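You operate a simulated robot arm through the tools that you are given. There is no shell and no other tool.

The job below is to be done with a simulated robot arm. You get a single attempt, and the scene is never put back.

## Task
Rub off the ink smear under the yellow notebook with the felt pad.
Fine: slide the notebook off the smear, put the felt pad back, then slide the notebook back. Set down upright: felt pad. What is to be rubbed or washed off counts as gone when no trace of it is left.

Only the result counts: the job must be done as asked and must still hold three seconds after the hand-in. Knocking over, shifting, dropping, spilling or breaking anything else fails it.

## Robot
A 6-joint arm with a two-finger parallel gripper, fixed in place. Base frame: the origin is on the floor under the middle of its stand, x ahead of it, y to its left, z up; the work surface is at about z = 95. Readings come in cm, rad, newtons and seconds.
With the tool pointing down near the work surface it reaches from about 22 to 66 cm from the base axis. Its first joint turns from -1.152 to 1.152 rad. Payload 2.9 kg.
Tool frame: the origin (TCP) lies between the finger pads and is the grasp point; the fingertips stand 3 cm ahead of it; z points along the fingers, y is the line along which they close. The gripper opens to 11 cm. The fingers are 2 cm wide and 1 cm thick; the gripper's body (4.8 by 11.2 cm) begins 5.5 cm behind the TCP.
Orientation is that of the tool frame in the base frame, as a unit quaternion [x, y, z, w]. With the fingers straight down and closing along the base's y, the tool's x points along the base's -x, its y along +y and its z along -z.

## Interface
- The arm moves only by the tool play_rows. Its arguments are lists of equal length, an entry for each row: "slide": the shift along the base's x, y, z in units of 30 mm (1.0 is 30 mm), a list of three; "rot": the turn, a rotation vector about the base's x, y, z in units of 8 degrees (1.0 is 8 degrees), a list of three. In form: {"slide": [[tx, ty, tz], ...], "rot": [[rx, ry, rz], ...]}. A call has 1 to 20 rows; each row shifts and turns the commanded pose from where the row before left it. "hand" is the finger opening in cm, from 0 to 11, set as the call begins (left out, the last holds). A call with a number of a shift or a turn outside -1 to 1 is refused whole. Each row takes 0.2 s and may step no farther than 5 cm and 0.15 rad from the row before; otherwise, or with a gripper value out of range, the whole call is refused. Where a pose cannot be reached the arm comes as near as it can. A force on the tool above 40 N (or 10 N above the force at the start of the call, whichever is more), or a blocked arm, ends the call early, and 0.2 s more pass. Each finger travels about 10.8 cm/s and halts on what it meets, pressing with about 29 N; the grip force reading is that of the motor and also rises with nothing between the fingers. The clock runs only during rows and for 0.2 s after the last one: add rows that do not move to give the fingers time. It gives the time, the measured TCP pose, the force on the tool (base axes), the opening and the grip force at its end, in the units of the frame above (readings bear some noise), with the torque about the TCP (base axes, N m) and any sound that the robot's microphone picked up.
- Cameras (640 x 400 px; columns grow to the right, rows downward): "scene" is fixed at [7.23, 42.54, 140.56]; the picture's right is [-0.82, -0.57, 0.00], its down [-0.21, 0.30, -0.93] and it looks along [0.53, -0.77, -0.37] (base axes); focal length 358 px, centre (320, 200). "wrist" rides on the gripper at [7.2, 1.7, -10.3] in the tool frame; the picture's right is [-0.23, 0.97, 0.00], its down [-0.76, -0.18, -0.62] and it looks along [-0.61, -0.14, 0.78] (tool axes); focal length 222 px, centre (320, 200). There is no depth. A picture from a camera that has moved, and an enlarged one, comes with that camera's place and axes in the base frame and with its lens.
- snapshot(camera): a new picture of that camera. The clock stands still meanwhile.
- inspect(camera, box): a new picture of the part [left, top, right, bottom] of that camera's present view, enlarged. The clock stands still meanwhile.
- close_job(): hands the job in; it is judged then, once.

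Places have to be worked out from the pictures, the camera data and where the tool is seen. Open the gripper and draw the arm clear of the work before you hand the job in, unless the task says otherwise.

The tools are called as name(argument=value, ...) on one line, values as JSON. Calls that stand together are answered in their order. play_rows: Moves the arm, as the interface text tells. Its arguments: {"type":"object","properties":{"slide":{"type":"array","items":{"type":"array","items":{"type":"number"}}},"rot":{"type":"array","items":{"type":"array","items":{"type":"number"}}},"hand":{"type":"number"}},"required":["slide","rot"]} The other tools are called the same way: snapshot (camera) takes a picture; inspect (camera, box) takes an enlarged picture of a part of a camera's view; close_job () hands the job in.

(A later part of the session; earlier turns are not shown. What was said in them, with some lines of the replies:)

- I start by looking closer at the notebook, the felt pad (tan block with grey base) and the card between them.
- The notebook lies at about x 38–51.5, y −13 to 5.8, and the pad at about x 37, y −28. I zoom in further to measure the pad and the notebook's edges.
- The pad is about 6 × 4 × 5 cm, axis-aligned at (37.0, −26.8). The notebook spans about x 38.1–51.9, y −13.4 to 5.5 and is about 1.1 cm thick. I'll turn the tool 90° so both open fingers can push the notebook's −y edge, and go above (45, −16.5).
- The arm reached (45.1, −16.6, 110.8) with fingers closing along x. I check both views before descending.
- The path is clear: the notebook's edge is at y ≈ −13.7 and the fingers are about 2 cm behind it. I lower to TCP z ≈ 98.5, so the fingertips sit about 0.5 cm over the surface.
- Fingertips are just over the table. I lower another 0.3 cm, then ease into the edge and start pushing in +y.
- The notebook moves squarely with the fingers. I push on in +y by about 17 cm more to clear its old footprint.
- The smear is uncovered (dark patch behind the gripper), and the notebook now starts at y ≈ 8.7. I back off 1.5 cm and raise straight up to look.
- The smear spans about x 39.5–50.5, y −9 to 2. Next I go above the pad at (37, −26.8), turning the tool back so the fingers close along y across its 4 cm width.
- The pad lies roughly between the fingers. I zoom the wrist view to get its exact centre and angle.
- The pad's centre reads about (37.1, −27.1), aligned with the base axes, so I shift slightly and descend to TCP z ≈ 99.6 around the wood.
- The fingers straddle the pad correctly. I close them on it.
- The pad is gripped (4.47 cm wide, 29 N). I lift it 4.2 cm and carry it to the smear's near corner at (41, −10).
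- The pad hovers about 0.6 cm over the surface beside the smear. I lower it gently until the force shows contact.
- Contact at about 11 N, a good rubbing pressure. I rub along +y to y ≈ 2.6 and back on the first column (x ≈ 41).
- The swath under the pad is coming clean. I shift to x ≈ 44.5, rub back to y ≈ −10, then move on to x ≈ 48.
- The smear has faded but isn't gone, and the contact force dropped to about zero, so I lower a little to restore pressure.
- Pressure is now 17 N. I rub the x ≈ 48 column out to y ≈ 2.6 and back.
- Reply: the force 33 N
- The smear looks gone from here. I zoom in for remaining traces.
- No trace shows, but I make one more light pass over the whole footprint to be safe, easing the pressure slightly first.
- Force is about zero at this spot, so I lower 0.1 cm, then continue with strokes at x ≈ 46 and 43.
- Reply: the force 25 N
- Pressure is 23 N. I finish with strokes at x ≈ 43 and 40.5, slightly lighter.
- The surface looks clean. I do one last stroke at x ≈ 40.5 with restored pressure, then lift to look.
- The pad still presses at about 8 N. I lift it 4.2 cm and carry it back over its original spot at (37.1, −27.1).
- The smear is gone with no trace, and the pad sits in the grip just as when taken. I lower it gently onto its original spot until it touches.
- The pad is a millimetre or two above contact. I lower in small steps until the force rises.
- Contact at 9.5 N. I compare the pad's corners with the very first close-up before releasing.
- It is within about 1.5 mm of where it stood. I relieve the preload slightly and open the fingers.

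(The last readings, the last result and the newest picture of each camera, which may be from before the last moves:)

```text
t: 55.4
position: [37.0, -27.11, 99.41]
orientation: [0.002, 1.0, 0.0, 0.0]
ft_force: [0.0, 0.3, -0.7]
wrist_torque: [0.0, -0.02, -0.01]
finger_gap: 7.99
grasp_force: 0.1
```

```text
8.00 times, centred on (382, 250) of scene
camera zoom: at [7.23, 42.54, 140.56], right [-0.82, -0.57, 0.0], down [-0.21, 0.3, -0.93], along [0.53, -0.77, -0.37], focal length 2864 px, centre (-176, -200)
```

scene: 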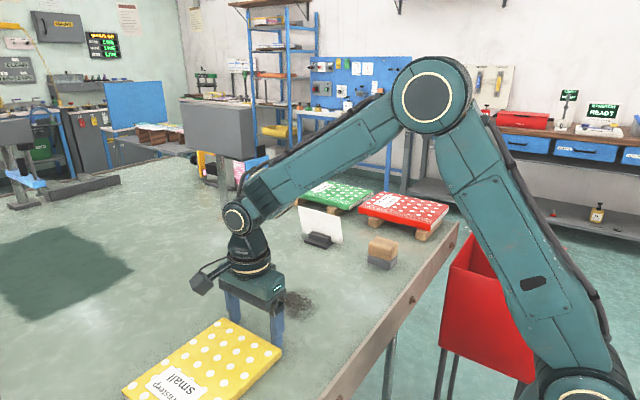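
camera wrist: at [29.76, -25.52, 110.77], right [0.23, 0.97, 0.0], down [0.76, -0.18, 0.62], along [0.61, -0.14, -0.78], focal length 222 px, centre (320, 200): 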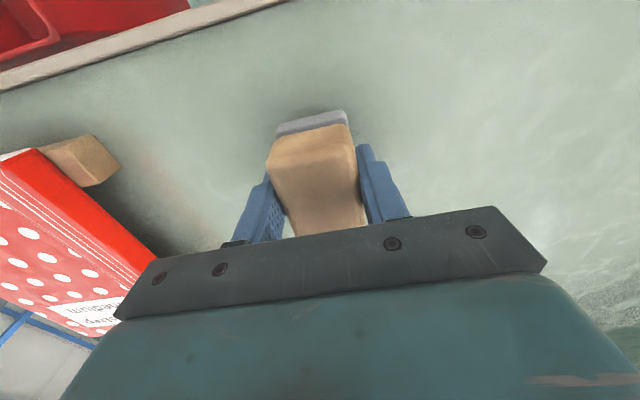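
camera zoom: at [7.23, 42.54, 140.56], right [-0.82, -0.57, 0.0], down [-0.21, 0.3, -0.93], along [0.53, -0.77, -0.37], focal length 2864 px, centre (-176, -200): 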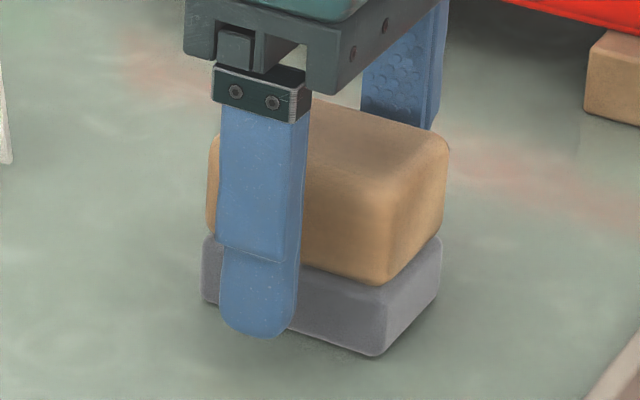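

The pad is released upright in place. I raise straight up about 17 cm, clear of it.

play_rows(slide=[[0, 0, 0.3], [0, 0, 0.6], [0, 0, 0.9], [0, 0, 0.95], [0, 0, 0.95], [0, 0, 0.95], [0, 0, 0.95], [0.1333, 0.95, 0], [0.1333, 0.95, 0], [0.1333, 0.95, 0], [0.1333, 0.95, 0], [0.1333, 0.95, 0], [0.1333, 0.95, 0], [0.1333, 0.95, 0], [0.1333, 0.95, 0]], rot=[[0, 0, 0], [0, 0, 0], [0, 0, 0], [0, 0, 0], [0, 0, 0], [0, 0, 0], [0, 0, 0], [0, 0, 0], [0, 0, 0], [0, 0, 0], [0, 0, 0], [0, 0, 0], [0, 0, 0], [0, 0, 0], [0, 0, 0]])

snapshot(camera="wrist")

inspect(camera="scene", box=[350, 225, 414, 275])

```text
t: 58.6
position: [40.3, -4.4, 116.24]
orientation: [0.001, 1.0, 0.0, 0.0]
ft_force: [-0.6, -0.5, -0.8]
wrist_torque: [-0.01, 0.0, 0.02]
finger_gap: 8.02
grasp_force: 0.1
```

```text
taken
camera wrist: at [33.03, -2.76, 126.55], right [0.23, 0.97, 0.0], down [0.76, -0.18, 0.62], along [0.61, -0.14, -0.78], focal length 222 px, centre (320, 200)
```

wrist: 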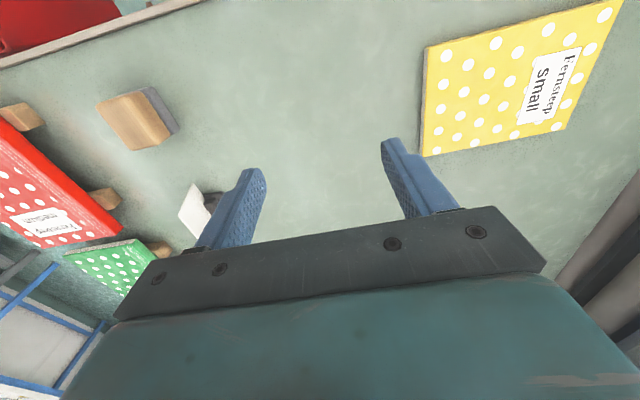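

```text
8.00 times, centred on (382, 250) of scene
camera zoom: at [7.23, 42.54, 140.56], right [-0.82, -0.57, 0.0], down [-0.21, 0.3, -0.93], along [0.53, -0.77, -0.37], focal length 2864 px, centre (-176, -200)
```

zoom: 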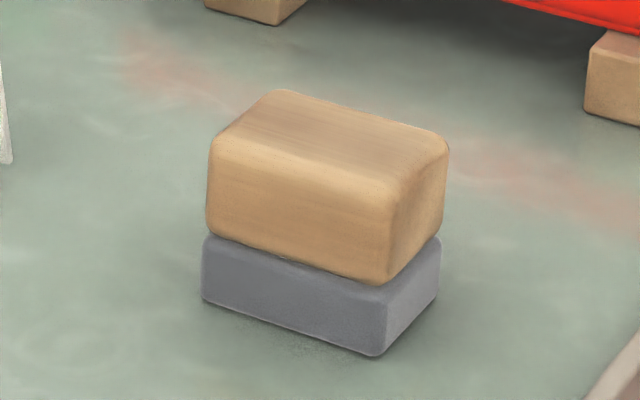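

The pad stands as it did at the start. I take a closer wrist look at the wiped area to be sure no trace is left.

inspect(camera="wrist", box=[200, 30, 430, 174])

inspect(camera="scene", box=[240, 255, 352, 325])

```text
2.78 times, centred on (315, 102) of wrist
camera zoom: at [33.03, -2.76, 126.55], right [0.23, 0.97, 0.0], down [0.76, -0.18, 0.62], along [0.61, -0.14, -0.78], focal length 617 px, centre (334, 472)
```

zoom: 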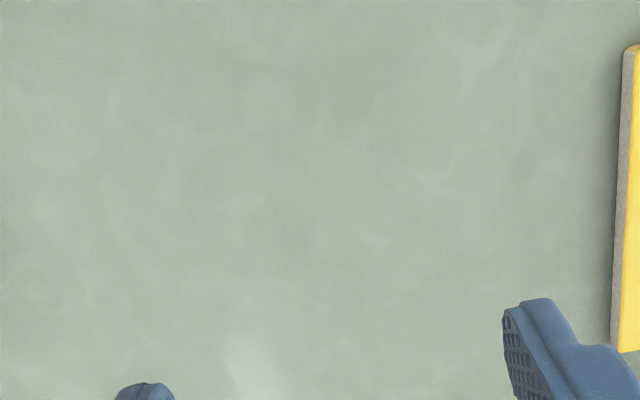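

```text
5.71 times, centred on (296, 290) of scene
camera zoom: at [7.23, 42.54, 140.56], right [-0.82, -0.57, 0.0], down [-0.21, 0.3, -0.93], along [0.53, -0.77, -0.37], focal length 2046 px, centre (457, -314)
```

zoom: 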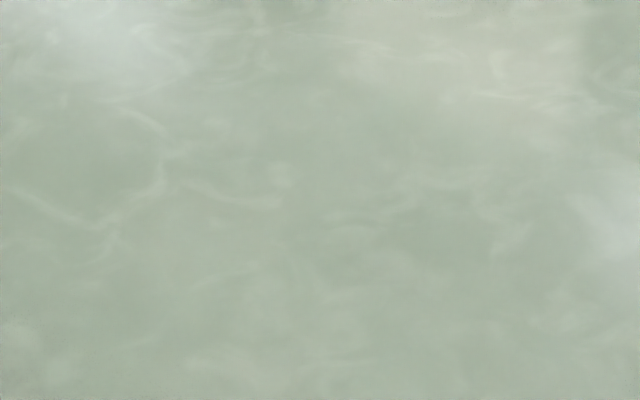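

The surface is clean from both views. I now go over the notebook to its +y side (45, 31), turning the tool so both fingers can push squarely back in −y.

play_rows(slide=[[0.1121, 0.84, -0.095], [0.1121, 0.84, -0.095], [0.1121, 0.84, -0.095], [0.1121, 0.84, -0.095], [0.1121, 0.84, -0.095], [0.1121, 0.84, -0.095], [0.1121, 0.84, -0.095], [0.1121, 0.84, -0.095], [0.1121, 0.84, -0.095], [0.1121, 0.84, -0.095], [0.1121, 0.84, -0.095], [0.1121, 0.84, -0.095], [0.1121, 0.84, -0.095], [0.1121, 0.84, -0.095], [0, 0, 0]], rot=[[0, 0, 0.8036], [0, 0, 0.8036], [0, 0, 0.8036], [0, 0, 0.8036], [0, 0, 0.8036], [0, 0, 0.8036], [0, 0, 0.8036], [0, 0, 0.8036], [0, 0, 0.8036], [0, 0, 0.8036], [0, 0, 0.8036], [0, 0, 0.8036], [0, 0, 0.8036], [0, 0, 0.8036], [0, 0, 0]], hand=9)

snapshot(camera="wrist")

snapshot(camera="scene")

```text
t: 61.8
position: [44.83, 31.03, 112.3]
orientation: [0.708, -0.706, 0.0, 0.0]
ft_force: [-0.4, -0.1, -0.2]
wrist_torque: [0.03, -0.01, 0.0]
finger_gap: 9.0
grasp_force: 0.0
```

```text
taken
camera wrist: at [43.33, 23.6, 122.67], right [-0.97, 0.23, 0.0], down [0.18, 0.76, 0.62], along [0.14, 0.61, -0.78], focal length 222 px, centre (320, 200)
```

wrist: 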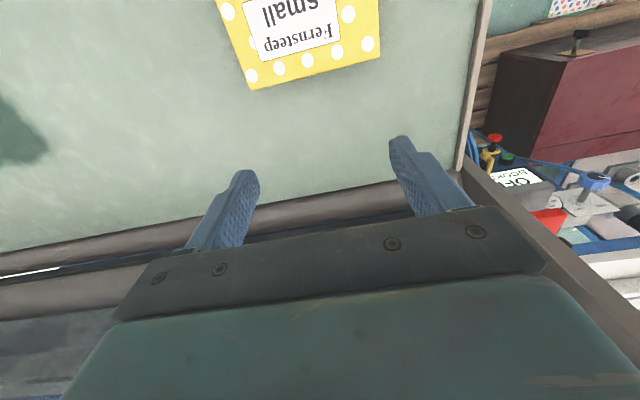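

```text
taken
```

scene: 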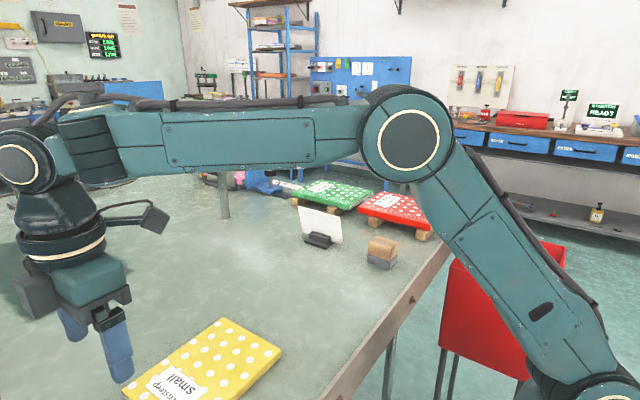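

The notebook's +y edge is at y ≈ 27.8 and the fingers' face at about 30. I lower to TCP z ≈ 98.4 behind it.

play_rows(slide=[[0, 0, -0.7], [0, 0, -0.7], [0, 0, -0.7], [0, 0, -0.7], [0, 0, -0.7], [0, 0, -0.7], [0, 0, -0.25], [0, 0, -0.137], [0, 0, 0]], rot=[[0, 0, 0], [0, 0, 0], [0, 0, 0], [0, 0, 0], [0, 0, 0], [0, 0, 0], [0, 0, 0], [0, 0, 0], [0, 0, 0]])

snapshot(camera="wrist")

```text
t: 63.8
position: [44.96, 30.95, 98.2]
orientation: [0.707, -0.707, 0.0, -0.001]
ft_force: [0.2, 0.2, 0.6]
wrist_torque: [0.01, -0.02, 0.01]
finger_gap: 9.03
grasp_force: 0.2
```

```text
taken
camera wrist: at [43.33, 23.6, 108.57], right [-0.97, 0.23, 0.0], down [0.18, 0.76, 0.62], along [0.14, 0.61, -0.78], focal length 222 px, centre (320, 200)
```

wrist: 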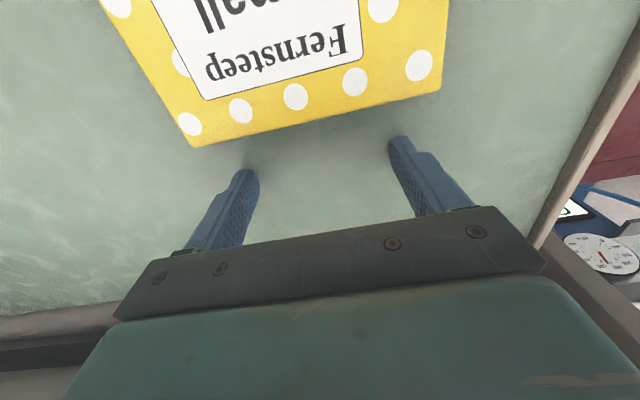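

The fingers are low behind the edge. I ease into contact and push the notebook back in −y.

play_rows(slide=[[0, -0.2, 0], [0, -0.2, 0], [0, -0.15, 0], [0, -0.15, 0], [0, -0.12, 0], [0, -0.12, 0], [0, -0.15, 0], [0, -0.25, 0], [0, -0.33, 0], [0, -0.33, 0], [0, -0.33, 0], [0, -0.33, 0], [0, -0.33, 0], [0, -0.33, 0], [0, -0.33, 0], [0, -0.33, 0], [0, -0.33, 0], [0, -0.33, 0], [0, -0.2, 0], [0, -0.1, 0]], rot=[[0, 0, 0], [0, 0, 0], [0, 0, 0], [0, 0, 0], [0, 0, 0], [0, 0, 0], [0, 0, 0], [0, 0, 0], [0, 0, 0], [0, 0, 0], [0, 0, 0], [0, 0, 0], [0, 0, 0], [0, 0, 0], [0, 0, 0], [0, 0, 0], [0, 0, 0], [0, 0, 0], [0, 0, 0], [0, 0, 0]])

snapshot(camera="scene")

snapshot(camera="wrist")

```text
t: 68.0
position: [45.02, 16.11, 98.44]
orientation: [-0.707, 0.707, 0.0, 0.0]
ft_force: [0.3, 1.3, -0.1]
wrist_torque: [0.02, 0.02, -0.06]
finger_gap: 9.0
grasp_force: 0.0
```

```text
taken
```

scene: 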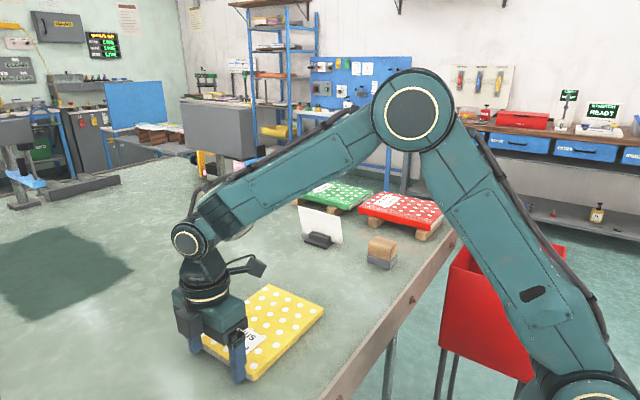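

```text
taken
camera wrist: at [43.42, 8.86, 108.76], right [-0.97, 0.23, 0.0], down [0.18, 0.76, 0.62], along [0.14, 0.61, -0.78], focal length 222 px, centre (320, 200)
```

wrist: 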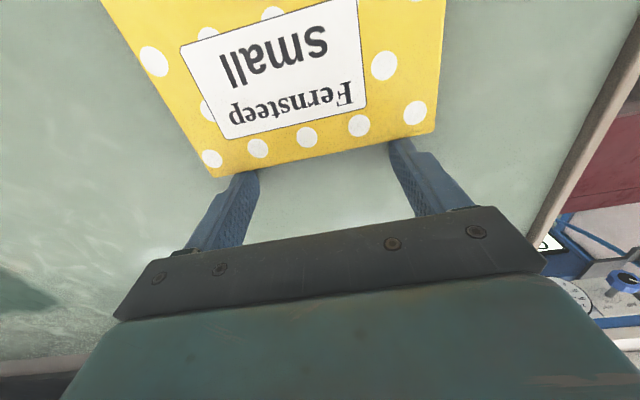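

The notebook slides squarely with the fingers. I push another 8.7 cm, stopping about 1 cm short of its original place to compare.

play_rows(slide=[[0, -0.15, 0], [0, -0.28, 0], [0, -0.33, 0], [0, -0.33, 0], [0, -0.33, 0], [0, -0.33, 0], [0, -0.33, 0], [0, -0.33, 0], [0, -0.28, 0], [0, -0.15, 0], [0, -0.053, 0], [0, 0, 0]], rot=[[0, 0, 0], [0, 0, 0], [0, 0, 0], [0, 0, 0], [0, 0, 0], [0, 0, 0], [0, 0, 0], [0, 0, 0], [0, 0, 0], [0, 0, 0], [0, 0, 0], [0, 0, 0]])

inspect(camera="scene", box=[230, 255, 358, 345])

```text
t: 70.6
position: [44.93, 7.59, 98.26]
orientation: [-0.707, 0.707, 0.0, 0.0]
ft_force: [0.5, 1.3, 0.9]
wrist_torque: [0.03, -0.03, 0.04]
finger_gap: 8.98
grasp_force: 0.1
```

```text
4.44 times, centred on (294, 300) of scene
camera zoom: at [7.23, 42.54, 140.56], right [-0.82, -0.57, 0.0], down [-0.21, 0.3, -0.93], along [0.53, -0.77, -0.37], focal length 1591 px, centre (436, -244)
```

zoom: 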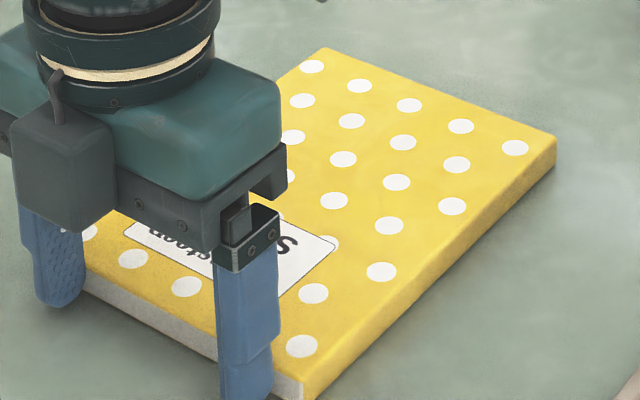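

Dot positions compared with the first picture show it needs exactly 1.0 cm more in −y, with no rotation or x drift. I push that last centimetre slowly.

play_rows(slide=[[0, -0.1, 0], [0, -0.1, 0], [0, -0.08, 0], [0, -0.053, 0], [0, 0, 0], [0, 0, 0]], rot=[[0, 0, 0], [0, 0, 0], [0, 0, 0], [0, 0, 0], [0, 0, 0], [0, 0, 0]])

inspect(camera="scene", box=[230, 255, 358, 345])

```text
t: 72.0
position: [44.89, 6.49, 98.43]
orientation: [0.707, -0.707, 0.001, 0.0]
ft_force: [-0.7, 0.0, 0.3]
wrist_torque: [0.04, -0.04, 0.05]
finger_gap: 9.02
grasp_force: 0.1
```

```text
4.44 times, centred on (294, 300) of scene
camera zoom: at [7.23, 42.54, 140.56], right [-0.82, -0.57, 0.0], down [-0.21, 0.3, -0.93], along [0.53, -0.77, -0.37], focal length 1591 px, centre (436, -244)
```

zoom: 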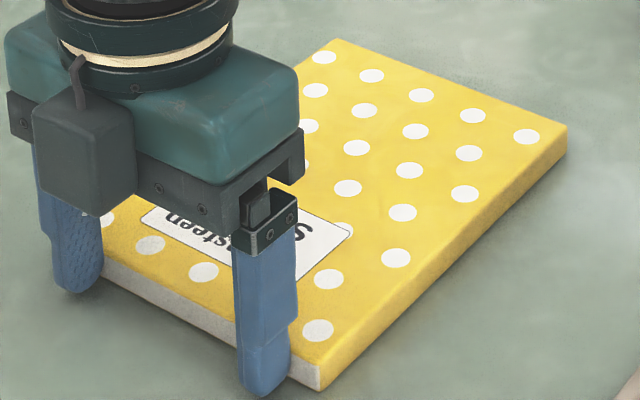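

The notebook is exactly back on its original pixels. I back off in +y, raise, open the gripper fully and draw the arm clear.

play_rows(slide=[[0, 0.25, 0], [0, 0.4, 0], [0, 0.2, 0.4], [0, 0, 0.8], [0, 0, 0.95], [0, 0, 0.95], [0, 0, 0.95], [0, 0, 0.95], [0, 0, 0.95], [0, 0, 0.95], [0, 0, 0.95], [-0.2, 0.7, 0.5], [-0.2, 0.7, 0], [-0.2, 0.7, 0], [-0.2, 0.7, 0], [-0.2, 0.7, 0], [-0.2, 0.5, 0], [0, 0, 0], [0, 0, 0]], rot=[[0, 0, 0], [0, 0, 0], [0, 0, 0], [0, 0, 0], [0, 0, 0], [0, 0, 0], [0, 0, 0], [0, 0, 0], [0, 0, 0], [0, 0, 0], [0, 0, 0], [0, 0, 0], [0, 0, 0], [0, 0, 0], [0, 0, 0], [0, 0, 0], [0, 0, 0], [0, 0, 0], [0, 0, 0]], hand=9)

snapshot(camera="scene")

inspect(camera="scene", box=[230, 255, 358, 345])

```text
t: 76.0
position: [41.28, 21.0, 123.35]
orientation: [-0.707, 0.707, 0.0, 0.0]
ft_force: [-0.4, 0.1, 0.0]
wrist_torque: [-0.04, 0.01, -0.01]
finger_gap: 9.01
grasp_force: 0.0
```

```text
taken
```

scene: 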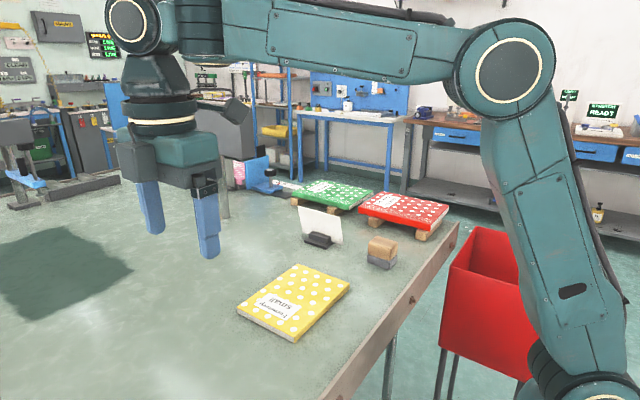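

```text
4.44 times, centred on (294, 300) of scene
camera zoom: at [7.23, 42.54, 140.56], right [-0.82, -0.57, 0.0], down [-0.21, 0.3, -0.93], along [0.53, -0.77, -0.37], focal length 1591 px, centre (436, -244)
```

zoom: 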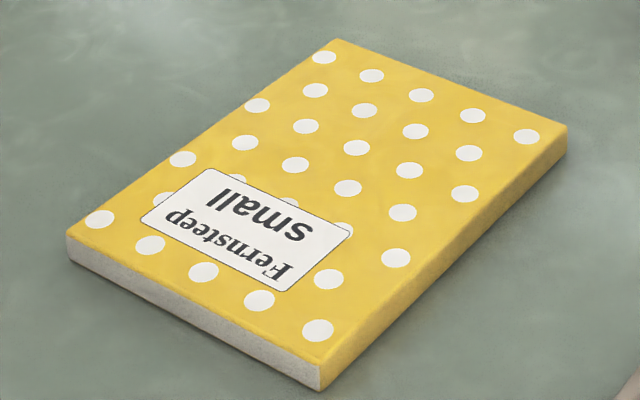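

Everything matches the starting picture: notebook, pad and card are in place and the arm is clear. I open the gripper fully before handing in.

play_rows(slide=[[0, 0, 0], [0, 0, 0], [0, 0, 0]], rot=[[0, 0, 0], [0, 0, 0], [0, 0, 0]], hand=11)

inspect(camera="scene", box=[220, 170, 480, 350])

```text
t: 76.8
position: [41.31, 20.94, 123.27]
orientation: [0.707, -0.707, 0.0, 0.0]
ft_force: [0.3, 0.1, 0.7]
wrist_torque: [-0.01, 0.04, 0.02]
finger_gap: 11.02
grasp_force: 0.0
```

```text
2.22 times, centred on (350, 260) of scene
camera zoom: at [7.23, 42.54, 140.56], right [-0.82, -0.57, 0.0], down [-0.21, 0.3, -0.93], along [0.53, -0.77, -0.37], focal length 796 px, centre (253, 67)
```

zoom: 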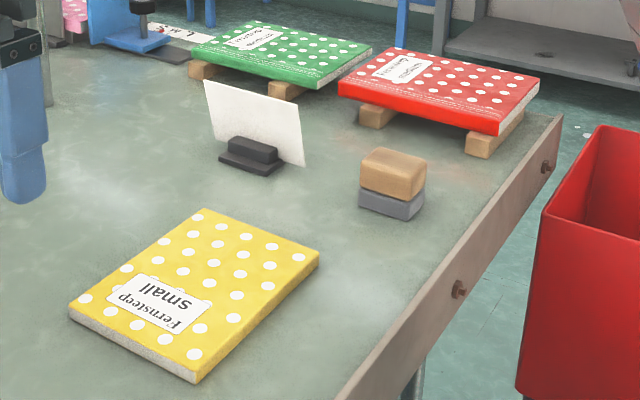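

The smear is wiped off, the pad stands upright on its spot, the notebook is back, and the gripper is open and clear. I hand the job in.

close_job()

```text
The job is handed in.
```

The ink smear is rubbed off, and the felt pad and yellow notebook are back where they started. I've handed the job in; no verdict has come back yet.

- **Smear:** after the rubbing passes, close-ups from both cameras showed no trace of ink where the notebook had been.
- **Felt pad:** it stands upright about 1 mm from its original spot.
- **Notebook:** I pushed it aside and then back, and its dots line up with the first picture.
- **Everything else:** the card and the red and green notebooks look unmoved in the final picture. The gripper is fully open and the arm is clear of the work.
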